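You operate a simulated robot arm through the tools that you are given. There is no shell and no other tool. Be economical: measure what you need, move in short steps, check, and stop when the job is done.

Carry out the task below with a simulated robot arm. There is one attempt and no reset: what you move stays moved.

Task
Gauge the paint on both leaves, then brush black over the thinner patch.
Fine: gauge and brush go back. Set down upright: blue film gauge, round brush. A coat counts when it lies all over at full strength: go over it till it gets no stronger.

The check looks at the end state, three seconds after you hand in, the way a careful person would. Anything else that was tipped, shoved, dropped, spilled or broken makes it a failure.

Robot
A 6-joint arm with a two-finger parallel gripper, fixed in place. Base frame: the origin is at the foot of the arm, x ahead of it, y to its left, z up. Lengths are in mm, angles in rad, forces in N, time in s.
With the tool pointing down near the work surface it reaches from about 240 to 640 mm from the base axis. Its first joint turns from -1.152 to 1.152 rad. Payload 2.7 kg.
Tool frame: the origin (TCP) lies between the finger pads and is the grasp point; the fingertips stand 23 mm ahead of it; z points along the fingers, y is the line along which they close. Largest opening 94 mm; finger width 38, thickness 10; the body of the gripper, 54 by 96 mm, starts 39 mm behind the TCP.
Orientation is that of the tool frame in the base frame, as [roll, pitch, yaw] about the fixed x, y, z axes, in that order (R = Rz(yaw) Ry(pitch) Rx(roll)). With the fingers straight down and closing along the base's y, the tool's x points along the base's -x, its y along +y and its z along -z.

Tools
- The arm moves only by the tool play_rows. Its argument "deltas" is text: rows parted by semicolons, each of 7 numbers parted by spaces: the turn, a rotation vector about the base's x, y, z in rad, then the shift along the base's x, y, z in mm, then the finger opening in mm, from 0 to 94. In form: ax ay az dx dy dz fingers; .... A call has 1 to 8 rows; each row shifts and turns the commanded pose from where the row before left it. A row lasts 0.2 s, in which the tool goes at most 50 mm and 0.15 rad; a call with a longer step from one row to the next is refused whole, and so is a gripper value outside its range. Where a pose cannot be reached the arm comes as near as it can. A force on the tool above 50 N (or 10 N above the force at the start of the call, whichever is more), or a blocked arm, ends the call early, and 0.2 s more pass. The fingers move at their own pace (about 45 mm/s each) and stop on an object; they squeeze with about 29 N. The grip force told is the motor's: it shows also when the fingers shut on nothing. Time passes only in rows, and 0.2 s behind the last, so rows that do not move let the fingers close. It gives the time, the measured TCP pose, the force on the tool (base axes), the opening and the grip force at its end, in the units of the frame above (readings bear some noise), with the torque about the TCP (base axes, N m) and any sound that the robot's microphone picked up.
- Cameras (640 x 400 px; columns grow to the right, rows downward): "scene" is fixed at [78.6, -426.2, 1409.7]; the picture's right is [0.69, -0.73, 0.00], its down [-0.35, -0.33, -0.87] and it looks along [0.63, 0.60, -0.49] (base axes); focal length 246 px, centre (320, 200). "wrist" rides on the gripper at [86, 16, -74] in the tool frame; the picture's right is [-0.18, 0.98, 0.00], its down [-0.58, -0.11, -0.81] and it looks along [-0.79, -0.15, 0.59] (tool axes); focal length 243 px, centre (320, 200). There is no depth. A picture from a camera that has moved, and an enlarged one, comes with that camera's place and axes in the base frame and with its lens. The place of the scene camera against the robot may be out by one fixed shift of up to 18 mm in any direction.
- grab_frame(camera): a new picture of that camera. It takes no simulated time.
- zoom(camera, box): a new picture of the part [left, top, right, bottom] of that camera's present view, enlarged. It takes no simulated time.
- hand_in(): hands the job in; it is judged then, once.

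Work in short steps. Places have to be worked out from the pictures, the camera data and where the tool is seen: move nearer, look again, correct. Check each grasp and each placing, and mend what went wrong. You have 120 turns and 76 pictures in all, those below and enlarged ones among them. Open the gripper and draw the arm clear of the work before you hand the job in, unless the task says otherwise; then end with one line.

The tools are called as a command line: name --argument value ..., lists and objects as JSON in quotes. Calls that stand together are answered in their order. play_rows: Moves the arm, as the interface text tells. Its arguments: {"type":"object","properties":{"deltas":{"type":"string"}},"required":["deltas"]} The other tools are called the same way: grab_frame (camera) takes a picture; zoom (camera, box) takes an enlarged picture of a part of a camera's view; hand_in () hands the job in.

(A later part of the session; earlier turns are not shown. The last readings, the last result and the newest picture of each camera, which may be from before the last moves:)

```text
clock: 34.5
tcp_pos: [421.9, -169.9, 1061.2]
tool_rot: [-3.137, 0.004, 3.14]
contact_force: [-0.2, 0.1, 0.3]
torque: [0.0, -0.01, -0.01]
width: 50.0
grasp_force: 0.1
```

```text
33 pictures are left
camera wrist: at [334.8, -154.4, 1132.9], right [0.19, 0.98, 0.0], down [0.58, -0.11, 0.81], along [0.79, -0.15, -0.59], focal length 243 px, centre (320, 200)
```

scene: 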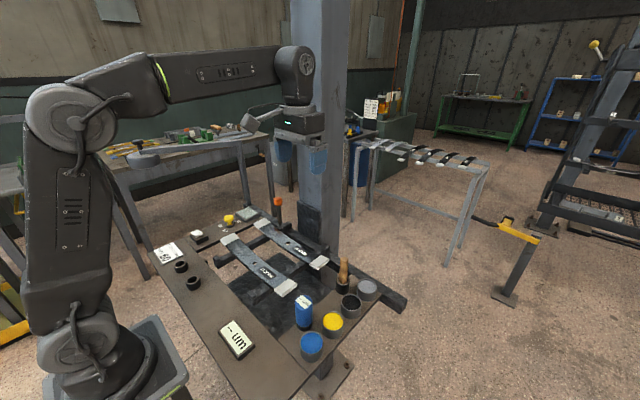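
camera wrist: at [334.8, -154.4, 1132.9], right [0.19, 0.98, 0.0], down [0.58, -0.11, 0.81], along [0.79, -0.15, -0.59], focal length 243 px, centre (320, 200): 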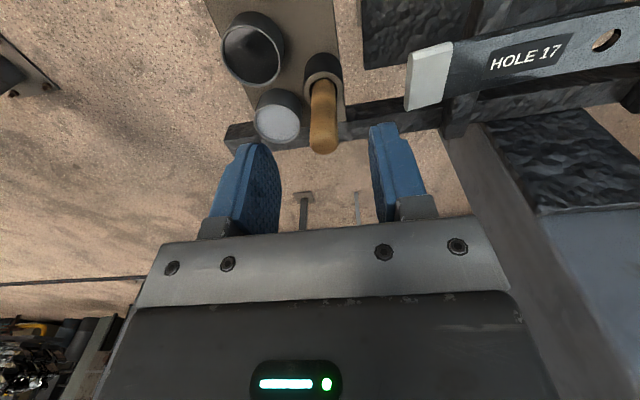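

The handle is vertical at about (446,-173.5), with its top at 994. I'll move over it, descend to 972 and close.

play_rows --deltas "0 0 0 24 -3.5 -15 50;0 0 0 0 0 -25 50;0 0 0 0 0 -25 50;0 0 0 0 0 -24 50;0 0 0 0 0 0 50"

grab_frame --camera "wrist"

```text
clock: 35.7
tcp_pos: [445.1, -172.4, 971.1]
tool_rot: [-3.135, 0.004, 3.141]
contact_force: [0.5, -0.4, -0.1]
torque: [0.01, -0.02, 0.0]
width: 50.1
grasp_force: 0.0
```

```text
32 pictures are left
camera wrist: at [358.1, -157.0, 1044.3], right [0.19, 0.98, 0.0], down [0.58, -0.11, 0.81], along [0.79, -0.15, -0.59], focal length 243 px, centre (320, 200)
```

wrist: 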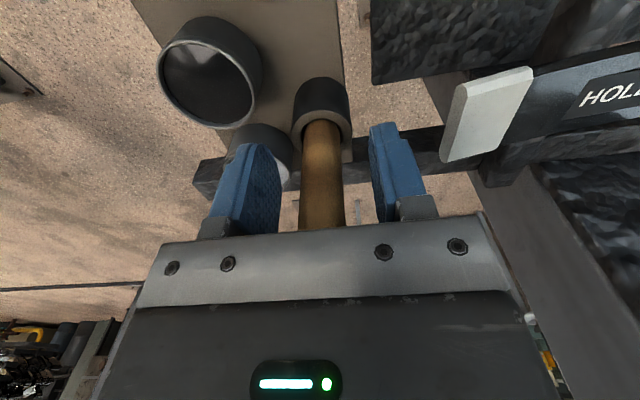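

The handle is between the pads. Closing, then lifting straight out.

play_rows --deltas "0 0 0 0 0 0 10;0 0 0 0 0 0 10;0 0 0 0 0 0 10;0 0 0 0 0 0 10"

play_rows --deltas "0 0 0 0 0 10 10;0 0 0 0 0 20 10;0 0 0 0 0 30 10;0 0 0 0 0 30 10;0 0 0 0 0 0 10"

grab_frame --camera "wrist"

zoom --camera "scene" --box '[280, 200, 420, 340]'

```text
clock: 36.7
tcp_pos: [446.0, -171.8, 972.2]
tool_rot: [-3.137, 0.004, 3.139]
contact_force: [0.3, -0.8, 0.6]
torque: [0.03, -0.03, -0.01]
width: 19.8
grasp_force: 28.5
```

```text
clock: 37.9
tcp_pos: [447.0, -172.0, 1062.3]
tool_rot: [-3.137, 0.004, 3.141]
contact_force: [0.0, -0.8, -0.8]
torque: [0.0, 0.0, 0.02]
width: 19.3
grasp_force: 29.0
```

```text
31 pictures are left
camera wrist: at [359.7, -157.1, 1135.0], right [0.19, 0.98, 0.0], down [0.58, -0.11, 0.81], along [0.79, -0.15, -0.59], focal length 243 px, centre (320, 200)
```

wrist: 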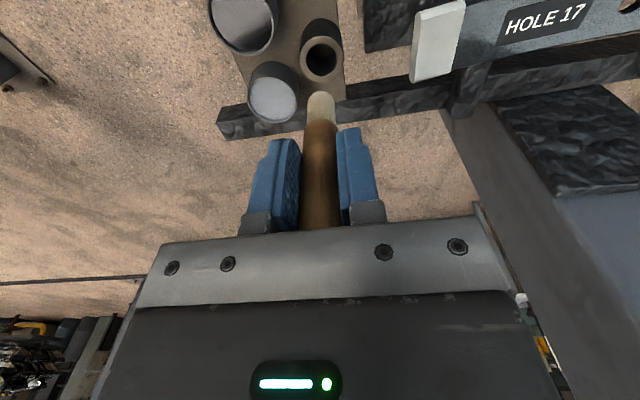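

```text
2.86 times, centred on (350, 270) of scene
camera zoom: at [78.6, -426.2, 1409.7], right [0.69, -0.73, 0.0], down [-0.35, -0.33, -0.87], along [0.63, 0.6, -0.49], focal length 704 px, centre (234, 0)
```

zoom: 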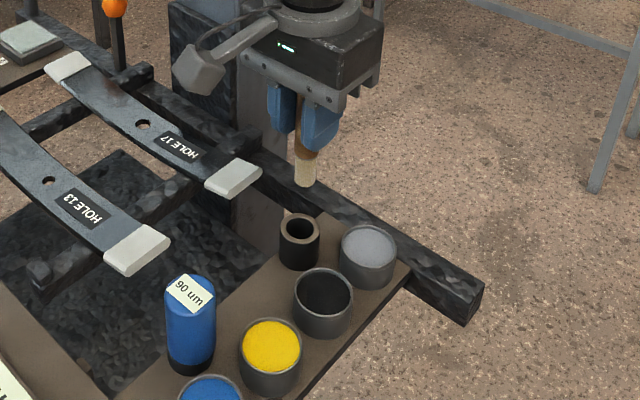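

The brush is held, with its tip about 66 mm below the TCP. Next the black pot at ≈(410,-226): I'll go above it first, then dip while watching the force.

play_rows --deltas "0 0 0 -18 -27 0 10;0 0 0 -19 -27 0 10;0 0 0 0 0 -35 10;0 0 0 0 0 -15 10;0 0 0 0 0 0 10"

grab_frame --camera "wrist"

```text
clock: 39.1
tcp_pos: [408.5, -226.5, 1010.6]
tool_rot: [-3.135, 0.004, 3.14]
contact_force: [-1.0, 0.0, -0.2]
torque: [-0.06, 0.01, 0.01]
width: 19.6
grasp_force: 29.1
```

```text
29 pictures are left
camera wrist: at [322.0, -210.8, 1084.6], right [0.19, 0.98, 0.0], down [0.58, -0.11, 0.81], along [0.79, -0.15, -0.59], focal length 243 px, centre (320, 200)
```

wrist: 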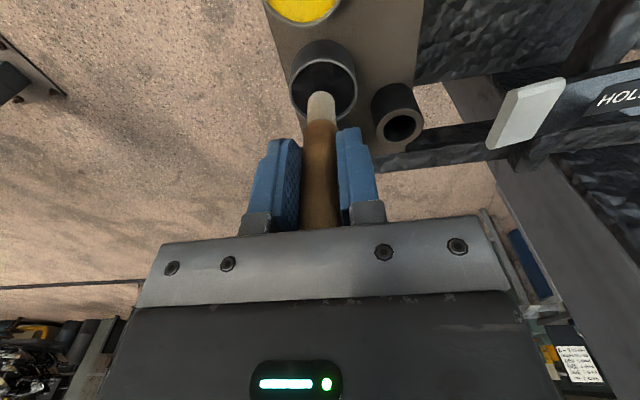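

Pot centre refined to about (413,-224). Shifting slightly and dipping in steps.

play_rows --deltas "0 0 0 4 2.5 -15 10;0 0 0 0 0 -15 10;0 0 0 0 0 -6 10;0 0 0 0 0 -4 10;0 0 0 0 0 0 10"

play_rows --deltas "0 0 0 0 0 -4 10;0 0 0 0 0 -4 10;0 0 0 0 0 0 10"

play_rows --deltas "0 0 0 0 0 -3 10;0 0 0 0 0 -3 10;0 0 0 0 0 0 10"

grab_frame --camera "wrist"

```text
clock: 39.8
tcp_pos: [417.4, -225.2, 989.0]
tool_rot: [-3.128, 0.025, -3.139]
contact_force: [-0.5, 0.0, 4.8]
torque: [-0.02, -0.01, -0.02]
width: 19.7
grasp_force: 28.9
stopped in row 3: the force on the tool passed its limit at 60 N (the readings are from after the stop); the commanded pose is now the measured one
```

```text
clock: 40.4
tcp_pos: [418.4, -224.4, 989.8]
tool_rot: [-3.124, 0.032, -3.138]
contact_force: [-0.1, -0.2, 5.2]
torque: [-0.08, -0.01, -0.06]
width: 19.6
grasp_force: 29.2
stopped in row 2: the force on the tool passed its limit at 55 N (the readings are from after the stop); the commanded pose is now the measured one
```

```text
clock: 41.0
tcp_pos: [418.0, -226.3, 988.9]
tool_rot: [-3.122, 0.041, -3.135]
contact_force: [0.5, 0.7, 4.7]
torque: [0.13, 0.0, 0.01]
width: 19.7
grasp_force: 29.3
stopped in row 3: the force on the tool passed its limit at 54 N (the readings are from after the stop); the commanded pose is now the measured one
```

```text
28 pictures are left
camera wrist: at [329.4, -210.9, 1058.4], right [0.18, 0.98, -0.01], down [0.55, -0.09, 0.83], along [0.82, -0.16, -0.56], focal length 243 px, centre (320, 200)
```

wrist: 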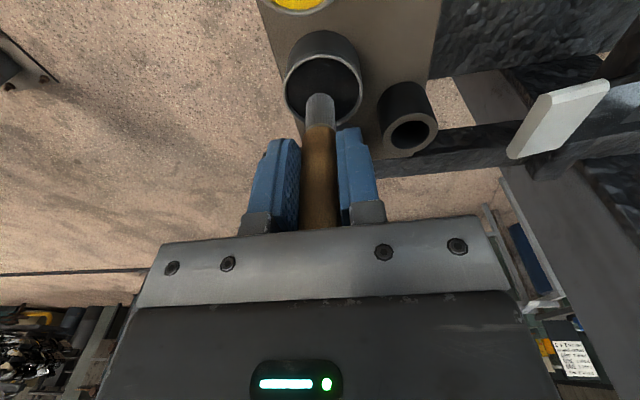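

The brush met something, probably the pot rim, at tip z≈922; I should not have chained those calls. I'll lift, level the tool and look.

play_rows --deltas "0 0 0 0 0 10 10;0.018 0.037 0 0 0 20 10;0 0 0 0 0 0 10"

grab_frame --camera "wrist"

zoom --camera "scene" --box '[300, 220, 420, 340]'

```text
clock: 41.8
tcp_pos: [417.3, -225.2, 1017.9]
tool_rot: [-3.14, 0.0, -3.139]
contact_force: [0.2, 0.2, 0.1]
torque: [-0.02, 0.01, -0.02]
width: 19.7
grasp_force: 29.3
```

```text
27 pictures are left
camera wrist: at [331.1, -211.4, 1091.0], right [0.18, 0.98, 0.0], down [0.58, -0.11, 0.81], along [0.79, -0.15, -0.59], focal length 243 px, centre (320, 200)
```

wrist: 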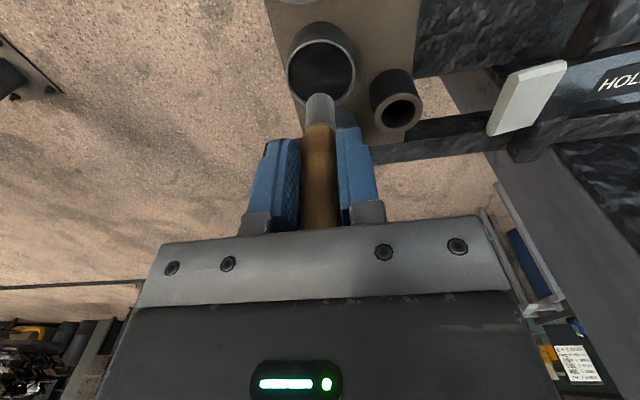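

```text
3.33 times, centred on (360, 280) of scene
camera zoom: at [78.6, -426.2, 1409.7], right [0.69, -0.73, 0.0], down [-0.35, -0.33, -0.87], along [0.63, 0.6, -0.49], focal length 821 px, centre (187, -67)
```

zoom: 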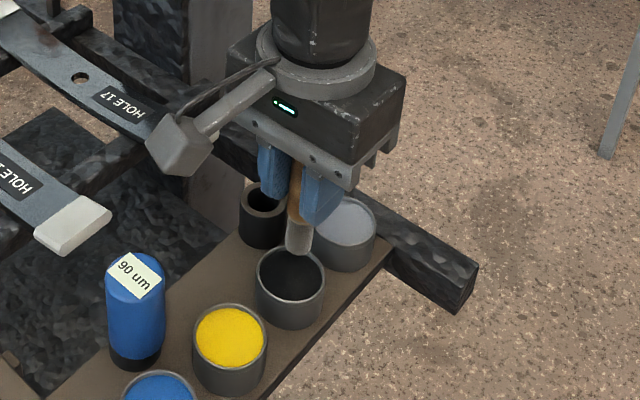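

The bristles now look darker/grey. I'll zoom in to see what they touched and where the pot's paint surface is.

zoom --camera "wrist" --box '[260, 0, 430, 150]'

zoom --camera "scene" --box '[335, 255, 385, 310]'

```text
2.67 times, centred on (345, 75) of wrist
camera zoom: at [331.1, -211.4, 1091.0], right [0.18, 0.98, 0.0], down [0.58, -0.11, 0.81], along [0.79, -0.15, -0.59], focal length 647 px, centre (253, 533)
```

zoom: 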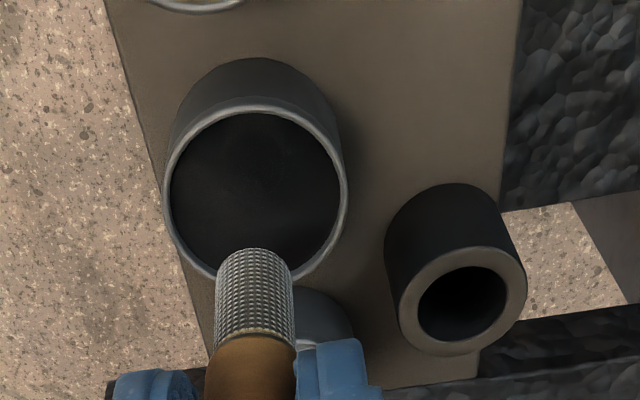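

```text
7.27 times, centred on (360, 282) of scene
camera zoom: at [78.6, -426.2, 1409.7], right [0.69, -0.73, 0.0], down [-0.35, -0.33, -0.87], along [0.63, 0.6, -0.49], focal length 1792 px, centre (29, -400)
```

zoom: 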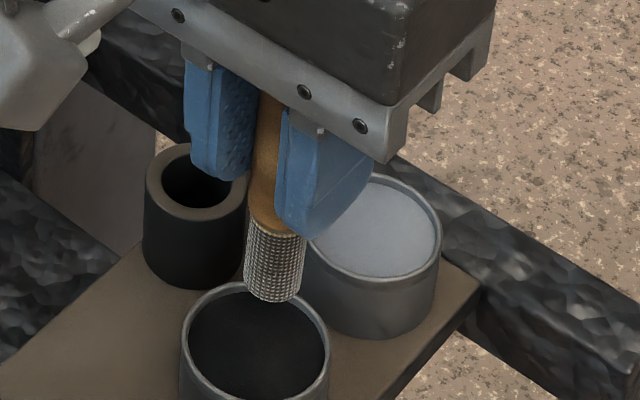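

The black paint fills the pot to just under the rim, and the brush probably touched its surface. I'll re-dip at the pot centre (≈409,-225), gently and with a dwell.

play_rows --deltas "0 0 0 -8 0 -10 10;0 0 0 0 0 -10 10;0 0 0 0 0 -4 10;0 0 0 0 0 0 10"

play_rows --deltas "0 0 0 0 0 -2 10;0 0 0 0 0 -2 10;0 0 0 0 0 0 10"

```text
clock: 42.8
tcp_pos: [409.9, -226.6, 992.9]
tool_rot: [-3.139, -0.001, -3.14]
contact_force: [0.2, 0.3, 0.1]
torque: [-0.03, 0.0, 0.04]
width: 19.7
grasp_force: 28.6
```

```text
clock: 43.6
tcp_pos: [411.5, -225.9, 990.7]
tool_rot: [-3.14, 0.001, -3.138]
contact_force: [0.3, 0.0, 0.0]
torque: [-0.01, -0.02, -0.02]
width: 19.6
grasp_force: 29.2
```

play_rows --deltas "0 0 0 0 0 -2 10;0 0 0 0 0 0 10"

play_rows --deltas "0 0 0 0 0 -2 10;0 0 0 0 0 0 10"

```text
clock: 44.2
tcp_pos: [411.1, -227.2, 990.5]
tool_rot: [-3.139, 0.003, -3.138]
contact_force: [-2.7, 1.9, 14.3]
torque: [0.09, 0.1, -0.02]
width: 19.3
grasp_force: 29.2
```

```text
clock: 44.8
tcp_pos: [412.1, -226.3, 989.5]
tool_rot: [-3.137, 0.008, -3.137]
contact_force: [-6.6, 4.0, 35.3]
torque: [0.31, 0.17, 0.0]
width: 19.6
grasp_force: 29.2
```

Firm contact with the paint surface at TCP z≈990. I'll ease to a light press, dwell, then lift and look.

play_rows --deltas "0 0 0 0 0 2 10;0 0 0 0 0 0 10;0 0 0 0 0 0 10;0 0 0 0 0 0 10;0 0 0 0 0 20 10;0 0 0 0 0 30 10;0 0 0 0 0 0 10"

zoom --camera "wrist" --box '[230, 0, 430, 160]'

```text
clock: 46.4
tcp_pos: [411.1, -225.3, 1037.5]
tool_rot: [-3.14, 0.001, -3.137]
contact_force: [-0.7, -0.2, -0.4]
torque: [-0.01, 0.01, -0.01]
width: 19.8
grasp_force: 29.0
```

```text
2.50 times, centred on (330, 80) of wrist
camera zoom: at [324.6, -211.5, 1111.0], right [0.18, 0.98, 0.0], down [0.58, -0.11, 0.81], along [0.79, -0.15, -0.59], focal length 606 px, centre (295, 500)
```

zoom: 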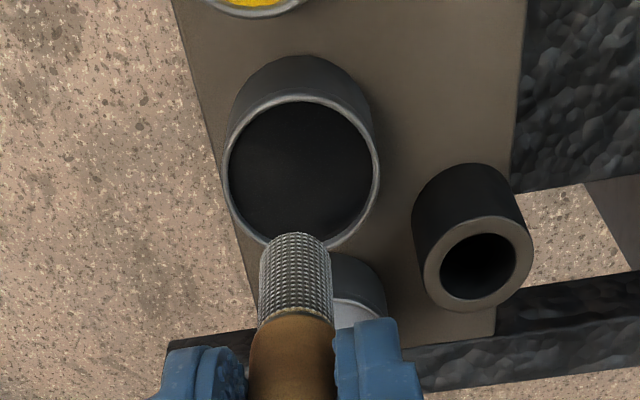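

The bristles are darker, so the brush is loaded. I'll carry it high over to leaf 17's middle area at y≈88.

play_rows --deltas "0 0 0 6 45 0 10;0 0 0 6 45 0 10;0 0 0 6 45 0 10;0 0 0 6 45 0 10;0 0 0 6 45 0 10;0 0 0 6 45 0 10;0 0 0 7 43 0 10;0 0 0 0 0 -20 10"

play_rows --deltas "0 0 0 0 0 -7 10;0 0 0 0 0 -4 10;0 0 0 0 0 0 10"

grab_frame --camera "wrist"

```text
clock: 48.2
tcp_pos: [456.7, 86.5, 1021.1]
tool_rot: [-3.138, 0.002, -3.14]
contact_force: [0.0, 0.1, -0.6]
torque: [0.02, -0.01, 0.03]
width: 19.4
grasp_force: 29.1
```

```text
clock: 49.0
tcp_pos: [455.8, 87.7, 1008.1]
tool_rot: [-3.14, 0.003, -3.139]
contact_force: [0.1, 0.0, -0.8]
torque: [0.01, 0.0, 0.01]
width: 19.6
grasp_force: 28.7
```

```text
22 pictures are left
camera wrist: at [367.4, 101.7, 1081.3], right [0.18, 0.98, 0.0], down [0.58, -0.1, 0.81], along [0.79, -0.15, -0.59], focal length 243 px, centre (320, 200)
```

wrist: 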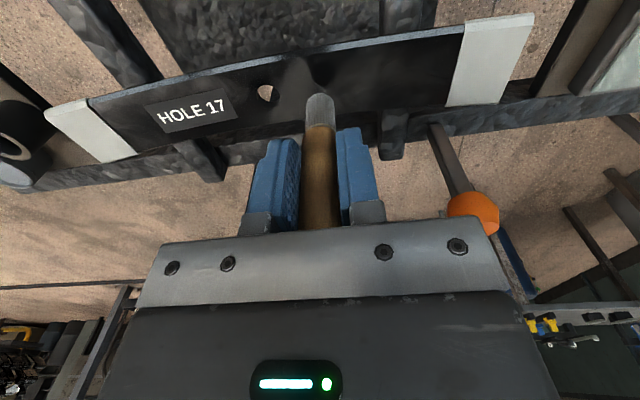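

Now down in small steps onto leaf 17.

play_rows --deltas "0 0 0 0 0 -4 10;0 0 0 0 0 -4 10;0 0 0 0 0 -2 10;0 0 0 0 0 0 10"

play_rows --deltas "0 0 0 0 0 -2 10;0 0 0 0 0 -2 10;0 0 0 0 0 0 10"

```text
clock: 50.0
tcp_pos: [454.0, 85.9, 997.5]
tool_rot: [-3.14, 0.0, -3.138]
contact_force: [0.6, 0.9, 0.2]
torque: [0.01, 0.0, 0.0]
width: 19.6
grasp_force: 29.2
```

```text
clock: 50.8
tcp_pos: [454.2, 86.6, 993.3]
tool_rot: [-3.14, 0.002, -3.138]
contact_force: [0.0, 0.2, 0.1]
torque: [0.0, -0.02, 0.0]
width: 19.6
grasp_force: 29.5
```

play_rows --deltas "0 0 0 0 0 -2 10;0 0 0 0 0 0 10"

play_rows --deltas "0 0 0 0 0 -1.5 10;0 0 0 0 0 0 10"

```text
clock: 51.4
tcp_pos: [454.3, 86.6, 992.4]
tool_rot: [-3.14, -0.001, -3.138]
contact_force: [-0.5, 0.2, 0.6]
torque: [-0.02, 0.0, -0.03]
width: 19.6
grasp_force: 29.3
```

```text
clock: 52.0
tcp_pos: [453.5, 86.0, 989.8]
tool_rot: [-3.139, -0.001, -3.138]
contact_force: [0.4, -0.1, -0.1]
torque: [-0.01, -0.02, -0.02]
width: 19.7
grasp_force: 29.3
```

play_rows --deltas "0 0 0 0 0 -1.5 10;0 0 0 0 0 0 10"

play_rows --deltas "0 0 0 0 0 -1.5 10;0 0 0 0 0 0 10"

```text
clock: 52.6
tcp_pos: [454.0, 87.5, 989.9]
tool_rot: [-3.14, 0.004, -3.136]
contact_force: [-3.2, -1.2, 12.7]
torque: [0.07, 0.07, 0.03]
width: 19.5
grasp_force: 28.9
```

```text
clock: 53.2
tcp_pos: [453.7, 86.0, 990.2]
tool_rot: [-3.14, 0.009, -3.139]
contact_force: [-4.8, -4.6, 33.9]
torque: [-0.11, 0.16, 0.02]
width: 19.4
grasp_force: 29.2
```

Contact at TCP z≈989.5. I'll ease to a light press, make a short test stroke along y, then lift and look.

play_rows --deltas "0 0 0 0 0 1.5 10;0 0 0 0 10 0.4 10;0 0 0 0 10 0.5 10;0 0 0 0 -10 -0.5 10;0 0 0 0 -10 -0.4 10;0 0 0 0 0 0 10"

play_rows --deltas "0 0 0 0 0 20 10;0 0 0 0 0 10 10;0 0 0 0 0 0 10"

zoom --camera "wrist" --box '[220, 0, 540, 200]'

zoom --camera "scene" --box '[235, 195, 345, 275]'

```text
clock: 54.6
tcp_pos: [454.5, 86.7, 989.3]
tool_rot: [-3.14, 0.006, -3.138]
contact_force: [2.0, 11.7, 23.1]
torque: [0.93, -0.2, 0.0]
width: 19.9
grasp_force: 29.0
```

```text
clock: 55.4
tcp_pos: [454.5, 84.9, 1017.8]
tool_rot: [-3.139, -0.001, -3.139]
contact_force: [-0.2, 0.8, -0.5]
torque: [0.0, -0.02, 0.03]
width: 19.8
grasp_force: 29.0
```

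```text
2.00 times, centred on (380, 100) of wrist
camera zoom: at [366.4, 100.1, 1091.4], right [0.18, 0.98, 0.0], down [0.58, -0.1, 0.81], along [0.79, -0.15, -0.59], focal length 485 px, centre (200, 400)
```

zoom: 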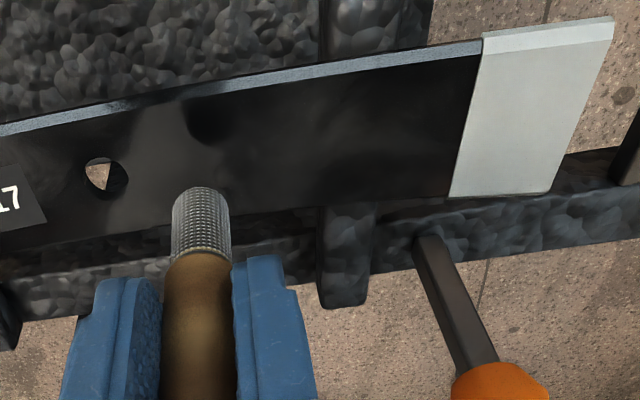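

```text
5.00 times, centred on (290, 235) of scene
camera zoom: at [78.6, -426.2, 1409.7], right [0.69, -0.73, 0.0], down [-0.35, -0.33, -0.87], along [0.63, 0.6, -0.49], focal length 1232 px, centre (470, 25)
```

zoom: 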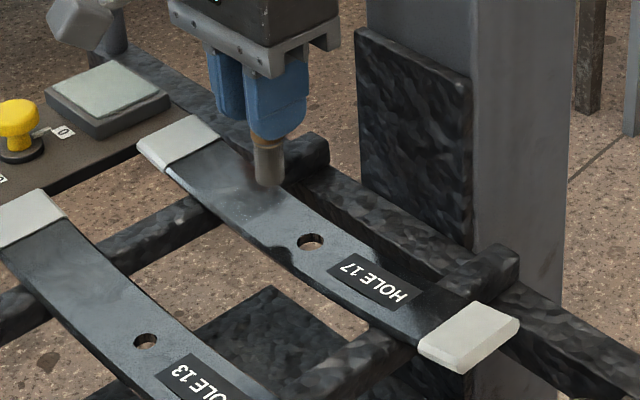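

No clear mark is visible. Before touching any white area, I'll move the brush away toward -y and take a hard zoom on the stroked spot.

play_rows --deltas "0 0 0 0 -45 10 10;0 0 0 0 -45 0 10;0 0 0 0 -45 0 10;0 0 0 0 -35 0 10;0 0 0 0 0 0 10"

zoom --camera "scene" --box '[245, 205, 305, 250]'

grab_frame --camera "wrist"

```text
clock: 56.6
tcp_pos: [453.1, -84.6, 1026.6]
tool_rot: [-3.14, 0.0, -3.137]
contact_force: [0.6, -0.1, -0.4]
torque: [0.0, -0.01, -0.01]
width: 19.6
grasp_force: 29.1
```

```text
8.89 times, centred on (275, 228) of scene
camera zoom: at [78.6, -426.2, 1409.7], right [0.69, -0.73, 0.0], down [-0.35, -0.33, -0.87], along [0.63, 0.6, -0.49], focal length 2190 px, centre (720, -44)
```

zoom: 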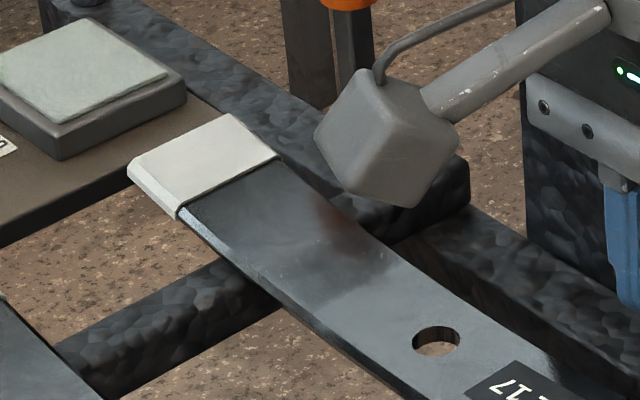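

```text
18 pictures are left
camera wrist: at [366.0, -70.3, 1100.7], right [0.18, 0.98, 0.0], down [0.58, -0.1, 0.81], along [0.79, -0.15, -0.59], focal length 243 px, centre (320, 200)
```

wrist: 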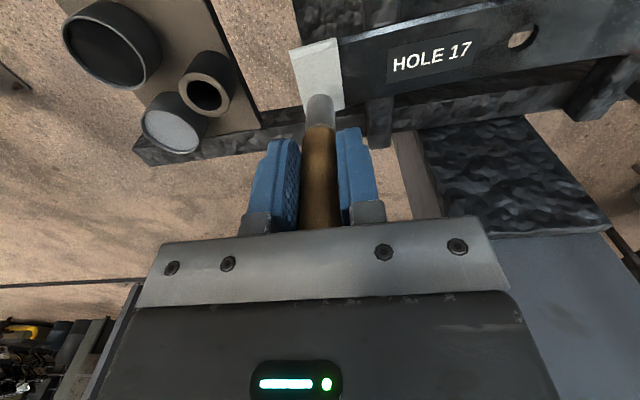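

From this angle the leaf reflects bright sky, so a fresh stroke near pixel (611,22) should stand out. I'll zoom there.

zoom --camera "wrist" --box '[500, 0, 640, 90]'

```text
4.44 times, centred on (570, 45) of wrist
camera zoom: at [366.0, -70.3, 1100.7], right [0.18, 0.98, 0.0], down [0.58, -0.1, 0.81], along [0.79, -0.15, -0.59], focal length 1078 px, centre (-791, 889)
```

zoom: 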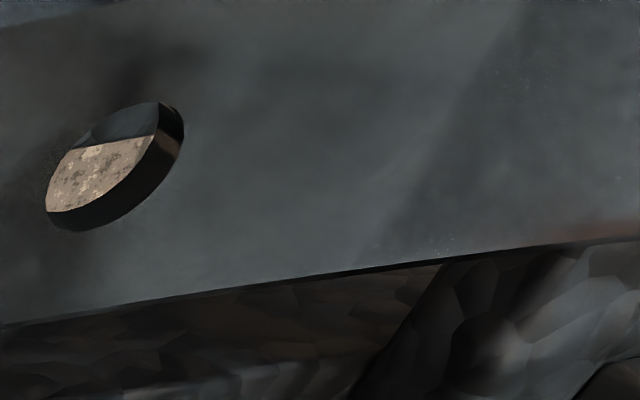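

No mark shows on the dark middle, so the white area is evidently the paintable coat. I'll do a gentle dab on the centre of leaf 17's -y white end.

play_rows --deltas "0 0 0 0 -2 -10 10;0 0 0 0 0 -10 10;0 0 0 0 0 -3 10;0 0 0 0 0 0 10"

play_rows --deltas "0 0 0 0 0 -2 10;0 0 0 0 0 0 10"

play_rows --deltas "0 0 0 0 0 -1.5 10;0 0 0 0 0 0 10"

```text
clock: 57.6
tcp_pos: [454.0, -86.1, 1004.7]
tool_rot: [-3.14, 0.001, -3.139]
contact_force: [0.2, -0.4, 0.2]
torque: [-0.02, 0.0, 0.02]
width: 19.8
grasp_force: 29.6
```

```text
clock: 58.2
tcp_pos: [453.7, -86.4, 1003.9]
tool_rot: [-3.14, 0.002, -3.138]
contact_force: [0.4, -0.4, -0.2]
torque: [-0.01, -0.03, 0.01]
width: 19.8
grasp_force: 28.9
```

```text
clock: 58.8
tcp_pos: [454.1, -86.1, 1002.2]
tool_rot: [-3.138, 0.003, -3.139]
contact_force: [-1.6, -1.4, 9.5]
torque: [-0.24, 0.01, 0.0]
width: 19.6
grasp_force: 28.5
```

Light contact at 9.5 N. I'll lift and look.

play_rows --deltas "0 0 0 0 0 0 10;0 0 0 0 0 15 10;0 0 0 0 0 15 10;0 0 0 0 0 0 10"

zoom --camera "wrist" --box '[250, 10, 410, 130]'

```text
clock: 59.8
tcp_pos: [453.7, -87.1, 1031.8]
tool_rot: [-3.138, 0.0, -3.138]
contact_force: [-0.1, 0.0, 0.2]
torque: [0.03, -0.01, -0.03]
width: 19.6
grasp_force: 28.6
```

```text
3.33 times, centred on (330, 70) of wrist
camera zoom: at [366.6, -71.8, 1105.0], right [0.18, 0.98, 0.0], down [0.58, -0.11, 0.81], along [0.79, -0.15, -0.59], focal length 809 px, centre (287, 633)
```

zoom: 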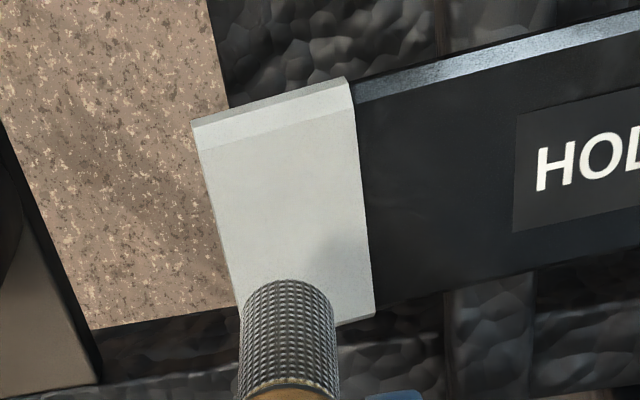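

A soft grey area shows beside the brush and may only be shadow. I'll shift +y to see the cap unobstructed.

play_rows --deltas "0 0 0 0 45 10 10;0 0 0 0 15 10 10;0 0 0 0 0 0 10"

grab_frame --camera "wrist"

```text
clock: 60.6
tcp_pos: [454.1, -26.3, 1052.2]
tool_rot: [-3.141, 0.001, -3.137]
contact_force: [-0.8, -0.1, 0.5]
torque: [0.01, -0.01, 0.0]
width: 19.6
grasp_force: 29.5
```

```text
15 pictures are left
camera wrist: at [366.1, -11.3, 1124.7], right [0.18, 0.98, 0.0], down [0.58, -0.11, 0.81], along [0.79, -0.15, -0.59], focal length 243 px, centre (320, 200)
```

wrist: 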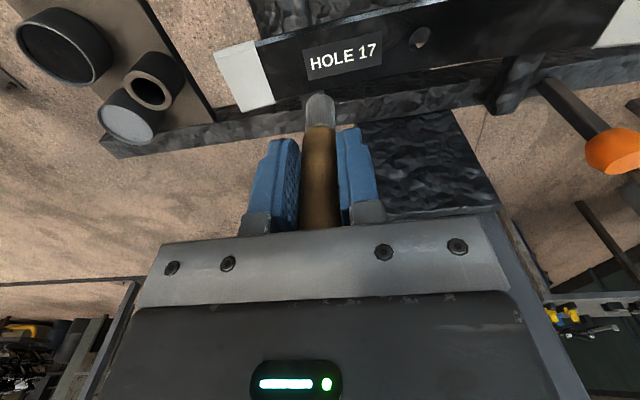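

The cap looks clean. I'll zoom in to compare the cap, the brush tip and the stroked zone in one picture.

zoom --camera "wrist" --box '[200, 0, 400, 130]'

zoom --camera "wrist" --box '[400, 0, 600, 110]'

```text
3.08 times, centred on (300, 65) of wrist
camera zoom: at [366.1, -11.3, 1124.7], right [0.18, 0.98, 0.0], down [0.58, -0.11, 0.81], along [0.79, -0.15, -0.59], focal length 746 px, centre (382, 615)
```

zoom: 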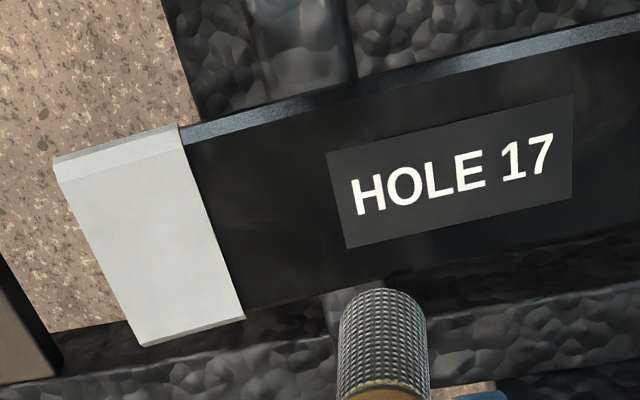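

```text
3.20 times, centred on (500, 55) of wrist
camera zoom: at [366.1, -11.3, 1124.7], right [0.18, 0.98, 0.0], down [0.58, -0.11, 0.81], along [0.79, -0.15, -0.59], focal length 776 px, centre (-256, 664)
```

zoom: 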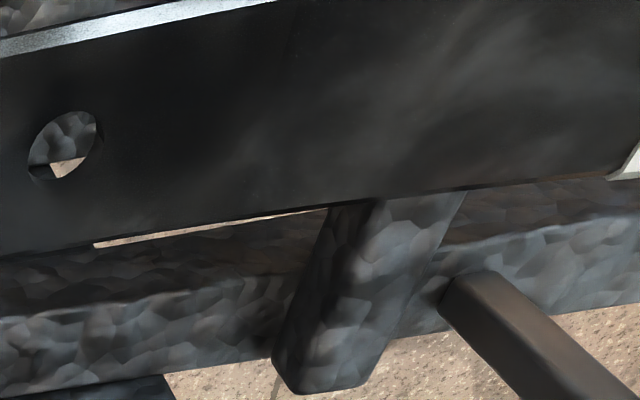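

Neither spot shows paint, and a bare dab may deposit nothing without motion. I'll return to the same contact on the white end and make a short moving stroke in x at light pressure.

play_rows --deltas "0 0 0 0 -45 0 10;0 0 0 0 -15 -10 10;0 0 0 0 0 -20 10;0 0 0 0 0 -15 10;0 0 0 0 0 -5 10;0 0 0 0 0 -0.5 10;0 0 0 0 0 0 10"

play_rows --deltas "0 0 0 -5 0 0 10;0 0 0 -5 0 0 10;0 0 0 5 0 0 10;0 0 0 5 0 0 10;0 0 0 5 0 0 10;0 0 0 -5 0 0 10;0 0 0 -5 0 0 10;0 0 0 5 0 0 10"

play_rows --deltas "0 0 0 0 0 15 10;0 0 0 0 0 15 10;0 0 0 0 45 10 10;0 0 0 0 15 10 10;0 0 0 0 0 0 10"

zoom --camera "wrist" --box '[200, 0, 400, 130]'

```text
clock: 62.2
tcp_pos: [454.1, -85.3, 1001.8]
tool_rot: [-3.136, 0.003, -3.138]
contact_force: [2.2, -4.3, 9.5]
torque: [-0.29, -0.09, -0.02]
width: 19.5
grasp_force: 28.7
```

```text
clock: 64.0
tcp_pos: [453.3, -85.7, 1001.2]
tool_rot: [-3.14, 0.0, -3.137]
contact_force: [-3.6, 1.2, 8.3]
torque: [0.07, 0.15, -0.01]
width: 19.5
grasp_force: 28.9
```

```text
clock: 65.2
tcp_pos: [453.5, -25.7, 1051.0]
tool_rot: [-3.141, 0.002, -3.139]
contact_force: [-0.8, 0.8, -0.1]
torque: [-0.03, 0.0, -0.01]
width: 19.4
grasp_force: 28.6
```

```text
3.08 times, centred on (300, 65) of wrist
camera zoom: at [367.3, -11.2, 1124.6], right [0.18, 0.98, 0.0], down [0.58, -0.11, 0.81], along [0.79, -0.15, -0.59], focal length 746 px, centre (382, 615)
```

zoom: 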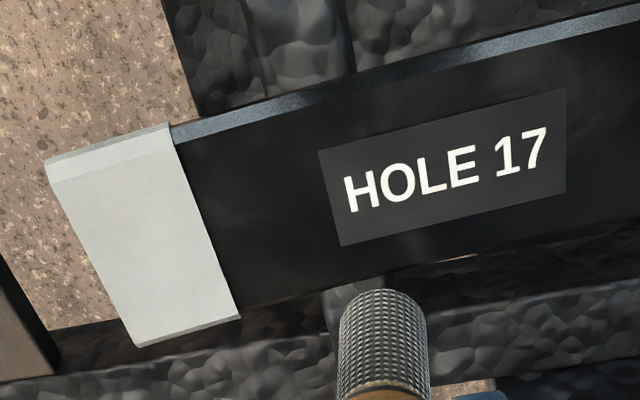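

The white end takes nothing. I'll re-load properly in the black pot, with a gentle swirl on its surface, then test the middle with repeated passes.

play_rows --deltas "0 0 0 -9 -40 0 10;0 0 0 -9 -40 0 10;0 0 0 -9 -40 0 10;0 0 0 -9 -40 0 10;0 0 0 -9 -38 0 10;0 0 0 0 0 -30 10;0 0 0 0 0 -25 10;0 0 0 0 0 0 10"

play_rows --deltas "0 0 0 0 0 -4 10;0 0 0 0 0 -2 10;0 0 0 0 0 -1 10;0 0 0 0 0 0 10"

```text
clock: 67.0
tcp_pos: [408.8, -224.4, 995.3]
tool_rot: [-3.138, 0.002, -3.137]
contact_force: [0.0, -0.4, 0.3]
torque: [0.0, -0.02, 0.01]
width: 19.5
grasp_force: 29.0
```

```text
clock: 68.0
tcp_pos: [409.9, -224.8, 988.1]
tool_rot: [-3.138, 0.003, -3.138]
contact_force: [-3.6, 2.3, 13.0]
torque: [0.24, 0.15, 0.06]
width: 19.3
grasp_force: 28.7
```

Contact at 13 N. A small swirl and dwell, then a close look at the tip while it is in the pot.

play_rows --deltas "0 0 0 4 0 0 10;0 0 0 -4 4 0 10;0 0 0 -4 -4 0 10;0 0 0 4 -4 0 10;0 0 0 0 4 0 10;0 0 0 0 0 0 10;0 0 0 0 0 0 10"

zoom --camera "wrist" --box '[250, 20, 410, 140]'

```text
clock: 69.6
tcp_pos: [409.4, -224.5, 989.1]
tool_rot: [-3.139, 0.0, -3.139]
contact_force: [-3.3, -8.2, 17.4]
torque: [-0.4, 0.08, -0.05]
width: 19.7
grasp_force: 29.4
```

```text
3.33 times, centred on (330, 80) of wrist
camera zoom: at [321.7, -209.9, 1062.4], right [0.18, 0.98, 0.0], down [0.58, -0.1, 0.81], along [0.79, -0.15, -0.59], focal length 809 px, centre (287, 600)
```

zoom: 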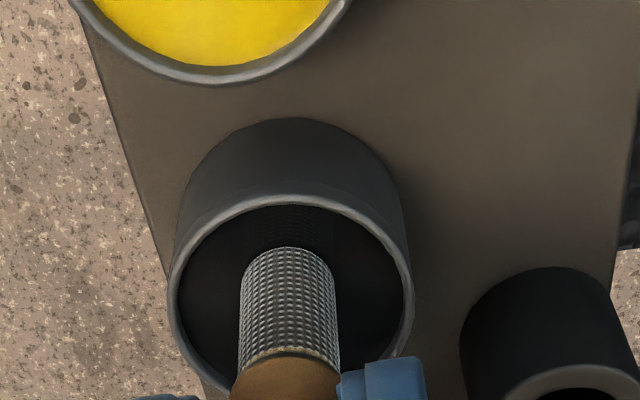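

The brush is clearly touching the black paint. Now carry it back over leaf 17's middle (x≈454, y≈75).

play_rows --deltas "0 0 0 0 0 20 10;0 0 0 0 0 30 10;0 0 0 9 49 0 10;0 0 0 9 49 0 10;0 0 0 9 49 0 10;0 0 0 9 49 0 10;0 0 0 9 49 0 10;0 0 0 0 49 0 10"

play_rows --deltas "0 0 0 0 5 -20 10;0 0 0 0 0 -20 10;0 0 0 0 0 -4 10;0 0 0 0 0 -2 10;0 0 0 0 0 0 10"

```text
clock: 71.4
tcp_pos: [452.7, 72.3, 1037.7]
tool_rot: [-3.138, 0.002, -3.137]
contact_force: [0.1, -0.1, -0.5]
torque: [0.0, -0.02, 0.0]
width: 19.7
grasp_force: 29.1
```

```text
clock: 72.6
tcp_pos: [453.3, 76.0, 991.9]
tool_rot: [-3.14, 0.0, -3.137]
contact_force: [-0.6, 0.1, 0.3]
torque: [-0.02, -0.01, 0.02]
width: 19.4
grasp_force: 29.4
```

play_rows --deltas "0 0 0 0 0 -2 10;0 0 0 0 0 -0.7 10;0 0 0 0 0 0 10"

play_rows --deltas "0 0 0 0 0 -0.8 10;0 0 0 0 0 0 10"

```text
clock: 73.4
tcp_pos: [453.7, 75.9, 989.5]
tool_rot: [-3.141, 0.0, -3.14]
contact_force: [-0.7, -0.3, 0.0]
torque: [-0.01, 0.02, -0.01]
width: 19.4
grasp_force: 29.4
```

```text
clock: 74.0
tcp_pos: [453.5, 76.3, 989.5]
tool_rot: [-3.14, 0.001, -3.138]
contact_force: [-0.4, -0.7, -0.5]
torque: [0.02, 0.02, -0.05]
width: 19.5
grasp_force: 29.3
```

play_rows --deltas "0 0 0 0 0 -0.8 10;0 0 0 0 0 0 10"

play_rows --deltas "0 0 0 0 0 -0.7 10;0 0 0 0 0 0 10"

```text
clock: 74.6
tcp_pos: [453.6, 76.9, 990.8]
tool_rot: [-3.139, 0.004, -3.139]
contact_force: [-0.7, -1.1, 3.9]
torque: [-0.04, 0.05, 0.03]
width: 19.6
grasp_force: 29.1
```

```text
clock: 75.2
tcp_pos: [455.0, 76.5, 988.9]
tool_rot: [-3.141, 0.004, -3.137]
contact_force: [-1.7, -3.2, 11.5]
torque: [-0.12, 0.03, 0.01]
width: 19.5
grasp_force: 28.3
```

Light contact of 11.5 N at y≈76. I'll stroke out to y≈116 and back following the leaf's curve, three passes.

play_rows --deltas "0 0 0 0 10 0.35 10;0 0 0 0 10 0.45 10;0 0 0 0 10 0.56 10;0 0 0 0 10 0.67 10;0 0 0 0 -10 -0.67 10;0 0 0 0 -10 -0.56 10;0 0 0 0 -10 -0.45 10;0 0 0 0 -10 -0.35 10"

play_rows --deltas "0 0 0 0 10 0.35 10;0 0 0 0 10 0.45 10;0 0 0 0 10 0.56 10;0 0 0 0 10 0.67 10;0 0 0 0 -10 -0.67 10;0 0 0 0 -10 -0.56 10;0 0 0 0 -10 -0.45 10;0 0 0 0 -10 -0.35 10"

play_rows --deltas "0 0 0 0 0 15 10;0 0 0 0 0 20 10;0 0 0 0 -40 10 10;0 0 0 0 -45 0 10;0 0 0 0 -45 0 10;0 0 0 0 -30 0 10;0 0 0 0 0 0 10"

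zoom --camera "scene" --box '[225, 205, 305, 265]'

```text
clock: 77.0
tcp_pos: [455.9, 75.4, 989.3]
tool_rot: [-3.141, 0.005, -3.138]
contact_force: [2.9, 8.3, 21.5]
torque: [0.7, -0.29, 0.04]
width: 19.4
grasp_force: 28.6
```

```text
clock: 78.8
tcp_pos: [454.2, 75.1, 988.5]
tool_rot: [-3.139, 0.003, -3.139]
contact_force: [2.5, 7.1, 16.7]
torque: [0.59, -0.23, 0.06]
width: 19.6
grasp_force: 28.9
```

```text
clock: 80.4
tcp_pos: [452.6, -84.8, 1032.5]
tool_rot: [-3.141, -0.001, -3.139]
contact_force: [0.2, 0.1, -0.7]
torque: [0.04, 0.04, -0.01]
width: 19.7
grasp_force: 28.9
```

```text
6.67 times, centred on (265, 235) of scene
camera zoom: at [78.6, -426.2, 1409.7], right [0.69, -0.73, 0.0], down [-0.35, -0.33, -0.87], along [0.63, 0.6, -0.49], focal length 1642 px, centre (687, -33)
```

zoom: 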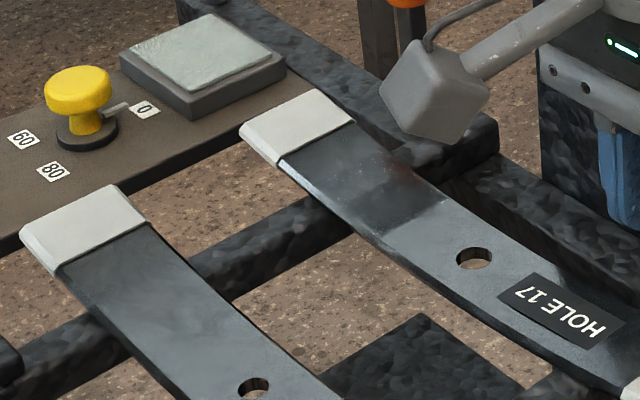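

Now a clear dark area shows on leaf 17 between the hole and the +y end, with a sharp straight edge. That is the patch. I'll zoom further to judge its bounds and coverage.

zoom --camera "scene" --box '[257, 214, 289, 238]'

```text
16.00 times, centred on (273, 226) of scene
camera zoom: at [78.6, -426.2, 1409.7], right [0.69, -0.73, 0.0], down [-0.35, -0.33, -0.87], along [0.63, 0.6, -0.49], focal length 3942 px, centre (1072, -216)
```

zoom: 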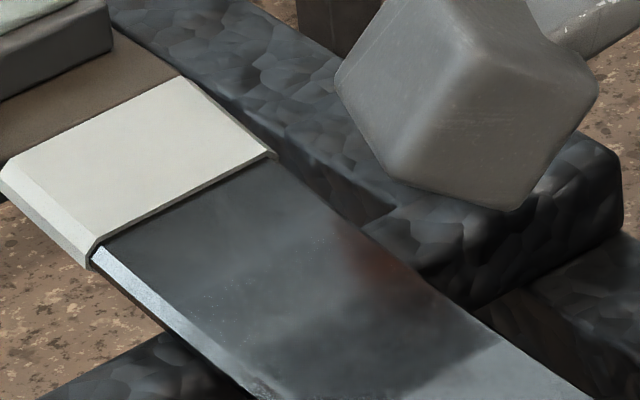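

The patch starts at y≈86 with a straight edge and probably runs to the +y cap at y≈164, full width. I'll raster it with lines along y at x≈436, 445, 454, 463 and 472, starting at (436,84).

play_rows --deltas "0 0 0 0 45 0 10;0 0 0 0 45 0 10;0 0 0 -8 45 0 10;0 0 0 -8.5 33.5 0 10;0 0 0 0 0 -30 10;0 0 0 0 0 -10 10;0 0 0 0 0 -3 10;0 0 0 0 0 0 10"

play_rows --deltas "0 0 0 0 0 -1.5 10;0 0 0 0 0 0 10"

```text
clock: 82.2
tcp_pos: [437.9, 83.5, 990.2]
tool_rot: [-3.141, -0.001, -3.139]
contact_force: [-0.6, 0.5, 0.3]
torque: [0.01, -0.03, 0.0]
width: 20.1
grasp_force: 28.9
```

```text
clock: 82.8
tcp_pos: [438.5, 82.9, 990.3]
tool_rot: [-3.139, 0.005, -3.139]
contact_force: [-2.9, -2.3, 12.5]
torque: [-0.09, 0.14, 0.02]
width: 19.6
grasp_force: 29.3
```

Contact at 12 N. First line out toward y≈151.

play_rows --deltas "0 0 0 0 10 0.42 10;0 0 0 0 10 0.54 10;0 0 0 0 10 0.65 10;0 0 0 0 10 0.75 10;0 0 0 0 10 0.88 10;0 0 0 0 10 0.96 10;0 0 0 0 8 0.85 10"

```text
clock: 84.4
tcp_pos: [437.6, 152.7, 992.5]
tool_rot: [-3.138, -0.002, -3.137]
contact_force: [-0.3, -6.7, 13.3]
torque: [-0.41, -0.09, 0.0]
width: 19.6
grasp_force: 28.9
```

The force at the far end is the same 13 N, so the profile fits. Continuing the raster: x+8 back, x+8 out.

play_rows --deltas "0 0 0 8 0 0 10;0 0 0 0 -8 -0.85 10;0 0 0 0 -10 -0.96 10;0 0 0 0 -10 -0.88 10;0 0 0 0 -10 -0.75 10;0 0 0 0 -10 -0.65 10;0 0 0 0 -10 -0.54 10;0 0 0 0 -10 -0.42 10"

play_rows --deltas "0 0 0 8 0 0 10;0 0 0 0 10 0.42 10;0 0 0 0 10 0.54 10;0 0 0 0 10 0.65 10;0 0 0 0 10 0.75 10;0 0 0 0 10 0.88 10;0 0 0 0 10 0.96 10;0 0 0 0 8 0.85 10"

play_rows --deltas "0 0 0 8 0 0 10;0 0 0 0 -8 -0.85 10;0 0 0 0 -10 -0.96 10;0 0 0 0 -10 -0.88 10;0 0 0 0 -10 -0.75 10;0 0 0 0 -10 -0.65 10;0 0 0 0 -10 -0.54 10;0 0 0 0 -10 -0.42 10"

play_rows --deltas "0 0 0 8 0 0 10;0 0 0 0 10 0.42 10;0 0 0 0 10 0.54 10;0 0 0 0 10 0.65 10;0 0 0 0 10 0.75 10;0 0 0 0 10 0.88 10;0 0 0 0 10 0.96 10;0 0 0 0 8 0.85 10"

```text
clock: 86.2
tcp_pos: [444.5, 84.6, 987.8]
tool_rot: [-3.14, 0.0, -3.137]
contact_force: [0.1, 6.5, 15.0]
torque: [0.59, -0.11, 0.04]
width: 19.9
grasp_force: 29.0
```

```text
clock: 88.0
tcp_pos: [452.9, 152.0, 991.4]
tool_rot: [-3.139, -0.002, -3.138]
contact_force: [-0.2, -6.9, 16.3]
torque: [-0.33, -0.13, -0.04]
width: 19.7
grasp_force: 29.1
```

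```text
clock: 89.8
tcp_pos: [460.7, 84.3, 988.6]
tool_rot: [-3.14, -0.001, -3.139]
contact_force: [-0.3, 5.6, 12.4]
torque: [0.43, -0.06, 0.02]
width: 19.8
grasp_force: 28.6
```

```text
clock: 91.6
tcp_pos: [467.7, 151.6, 992.4]
tool_rot: [-3.14, 0.0, -3.139]
contact_force: [-1.3, -6.2, 12.3]
torque: [-0.32, -0.01, -0.04]
width: 19.9
grasp_force: 29.1
```

One more line back at x≈473, then lift and move clear to look.

play_rows --deltas "0 0 0 5 0 0 10;0 0 0 0 -8 -0.85 10;0 0 0 0 -10 -0.96 10;0 0 0 0 -10 -0.88 10;0 0 0 0 -10 -0.75 10;0 0 0 0 -10 -0.65 10;0 0 0 0 -10 -0.54 10;0 0 0 0 -10 -0.42 10"

play_rows --deltas "0 0 0 0 0 20 10;0 0 0 0 0 25 10;0 0 0 -3 -45 0 10;0 0 0 -4 -45 0 10;0 0 0 -4 -45 0 10;0 0 0 -4 -45 0 10;0 0 0 -4 -20 0 10;0 0 0 0 0 0 10"

zoom --camera "scene" --box '[245, 210, 293, 246]'

```text
clock: 93.4
tcp_pos: [473.5, 82.7, 987.0]
tool_rot: [-3.138, -0.003, -3.138]
contact_force: [-0.6, -0.4, -1.4]
torque: [0.04, 0.0, 0.02]
width: 19.5
grasp_force: 29.4
```

```text
clock: 95.2
tcp_pos: [454.7, -118.5, 1034.9]
tool_rot: [-3.14, 0.0, -3.137]
contact_force: [0.5, 0.0, -0.9]
torque: [0.04, -0.01, -0.02]
width: 19.6
grasp_force: 28.8
```

```text
11.11 times, centred on (269, 228) of scene
camera zoom: at [78.6, -426.2, 1409.7], right [0.69, -0.73, 0.0], down [-0.35, -0.33, -0.87], along [0.63, 0.6, -0.49], focal length 2737 px, centre (887, -111)
```

zoom: 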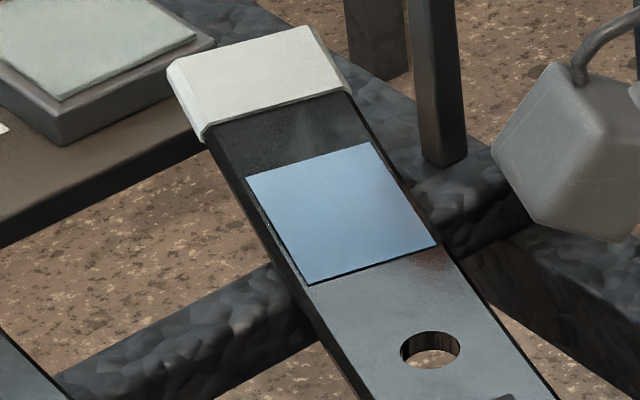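

A distinct, uniform rectangular glossy coat now lies on the patch. To make sure of full strength, I'll reload and go over it again.

play_rows --deltas "0 0 0 -15 -35 0 10;0 0 0 -15 -36 0 10;0 0 0 -15 -35 0 10;0 0 0 0 0 -30 10;0 0 0 0 0 -11 10;0 0 0 0 0 -4 10;0 0 0 0 0 0 10"

play_rows --deltas "0 0 0 0 0 -1.5 10;0 0 0 0 0 0 10"

```text
clock: 96.8
tcp_pos: [408.1, -221.5, 988.6]
tool_rot: [-3.137, 0.003, -3.137]
contact_force: [-3.1, 1.2, 7.6]
torque: [0.05, 0.13, 0.04]
width: 19.9
grasp_force: 29.2
```

```text
clock: 97.4
tcp_pos: [409.2, -222.7, 989.7]
tool_rot: [-3.138, 0.006, -3.139]
contact_force: [-5.6, 0.4, 24.0]
torque: [0.06, 0.15, 0.0]
width: 19.4
grasp_force: 28.4
```

play_rows --deltas "0 0 0 4 0 1 10;0 0 0 -4 4 0 10;0 0 0 -4 -4 0 10;0 0 0 4 -4 0 10;0 0 0 0 4 0 10;0 0 0 0 0 0 10;0 0 0 0 0 20.5 10;0 0 0 0 0 25 10"

play_rows --deltas "0 0 0 5 49 0 10;0 0 0 5 49 0 10;0 0 0 5 49 0 10;0 0 0 5 49 0 10;0 0 0 5 49 0 10;0 0 0 4 49 0 10;0 0 0 0 11 0 10;0 0 0 0 0 0 10"

grab_frame --camera "wrist"

```text
clock: 99.2
tcp_pos: [410.1, -223.3, 1033.0]
tool_rot: [-3.14, 0.0, -3.138]
contact_force: [0.0, 0.1, 0.8]
torque: [0.02, 0.0, -0.02]
width: 19.7
grasp_force: 28.6
```

```text
clock: 101.0
tcp_pos: [440.1, 82.7, 1032.9]
tool_rot: [-3.139, 0.0, -3.138]
contact_force: [0.4, -0.7, -0.5]
torque: [0.01, -0.03, 0.02]
width: 19.9
grasp_force: 29.2
```

```text
7 pictures are left
camera wrist: at [352.7, 96.9, 1105.0], right [0.18, 0.98, 0.0], down [0.58, -0.11, 0.81], along [0.79, -0.15, -0.59], focal length 243 px, centre (320, 200)
```

wrist: 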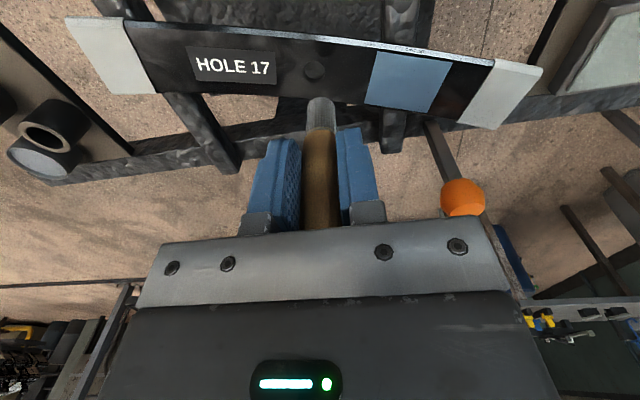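

Two findings: leaf 17 has turned and slid under the strokes (its -y end is now near x≈398, its +y end near x≈473), and the patch looks bluish. I'll zoom in on it.

zoom --camera "wrist" --box '[290, 20, 550, 150]'

```text
2.46 times, centred on (420, 85) of wrist
camera zoom: at [352.7, 96.9, 1105.0], right [0.18, 0.98, 0.0], down [0.58, -0.11, 0.81], along [0.79, -0.15, -0.59], focal length 597 px, centre (74, 483)
```

zoom: 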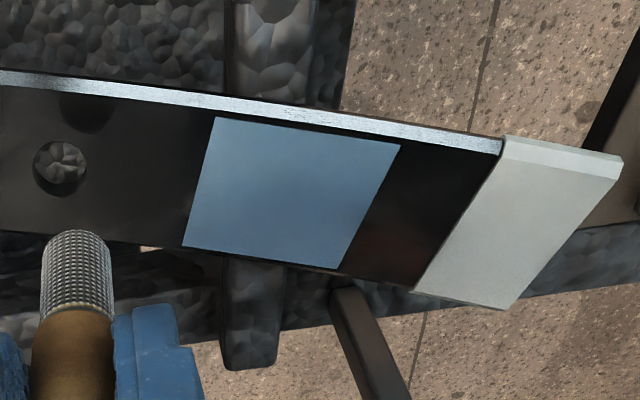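

The coat is uniform with no stripes; the tint matches the skylight glare I saw earlier on the wet black pot. The brush goes back to its holder first, then I'll straighten the leaf.

play_rows --deltas "0 0 0 0 0 28 10;0 0 0 1 -42 0 10;0 0 0 1 -42 0 10;0 0 0 1 -42 0 10;0 0 0 1 -43 0 10;0 0 0 1 -43 0 10;0 0 0 1 -43 0 10;0 0 0 0 0 -30 10"

play_rows --deltas "0 0 0 0 0 -10 10;0 0 0 0 0 0 10"

grab_frame --camera "wrist"

```text
clock: 102.8
tcp_pos: [446.2, -170.9, 1031.5]
tool_rot: [-3.141, 0.002, -3.138]
contact_force: [0.2, 1.0, -0.7]
torque: [0.0, 0.01, 0.01]
width: 19.6
grasp_force: 29.5
```

```text
clock: 103.4
tcp_pos: [445.5, -171.4, 1021.4]
tool_rot: [-3.139, -0.001, -3.138]
contact_force: [-0.7, 0.0, 0.6]
torque: [-0.02, -0.02, 0.0]
width: 19.6
grasp_force: 28.8
```

```text
5 pictures are left
camera wrist: at [358.6, -156.5, 1094.3], right [0.18, 0.98, 0.0], down [0.58, -0.1, 0.81], along [0.79, -0.15, -0.59], focal length 243 px, centre (320, 200)
```

wrist: 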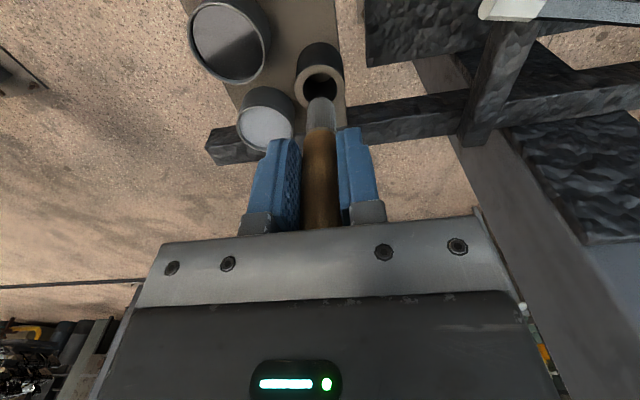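

The holder lies below the tip. I'll lower in steps to the home height of 972, watching the force.

play_rows --deltas "0 0 0 0.3 -0.5 -15 10;0 0 0 0 0 -12 10;0 0 0 0 0 0 10"

play_rows --deltas "0 0 0 0 0 -5 10;0 0 0 0 0 -5 10;0 0 0 0 0 0 10"

```text
clock: 104.2
tcp_pos: [445.1, -172.1, 994.0]
tool_rot: [-3.138, -0.001, -3.138]
contact_force: [0.5, -0.1, -0.4]
torque: [-0.03, 0.0, 0.03]
width: 19.5
grasp_force: 28.9
```

```text
clock: 105.0
tcp_pos: [444.5, -173.0, 983.8]
tool_rot: [-3.14, 0.001, -3.139]
contact_force: [0.2, 0.1, -1.3]
torque: [0.02, 0.02, -0.02]
width: 20.0
grasp_force: 28.7
```

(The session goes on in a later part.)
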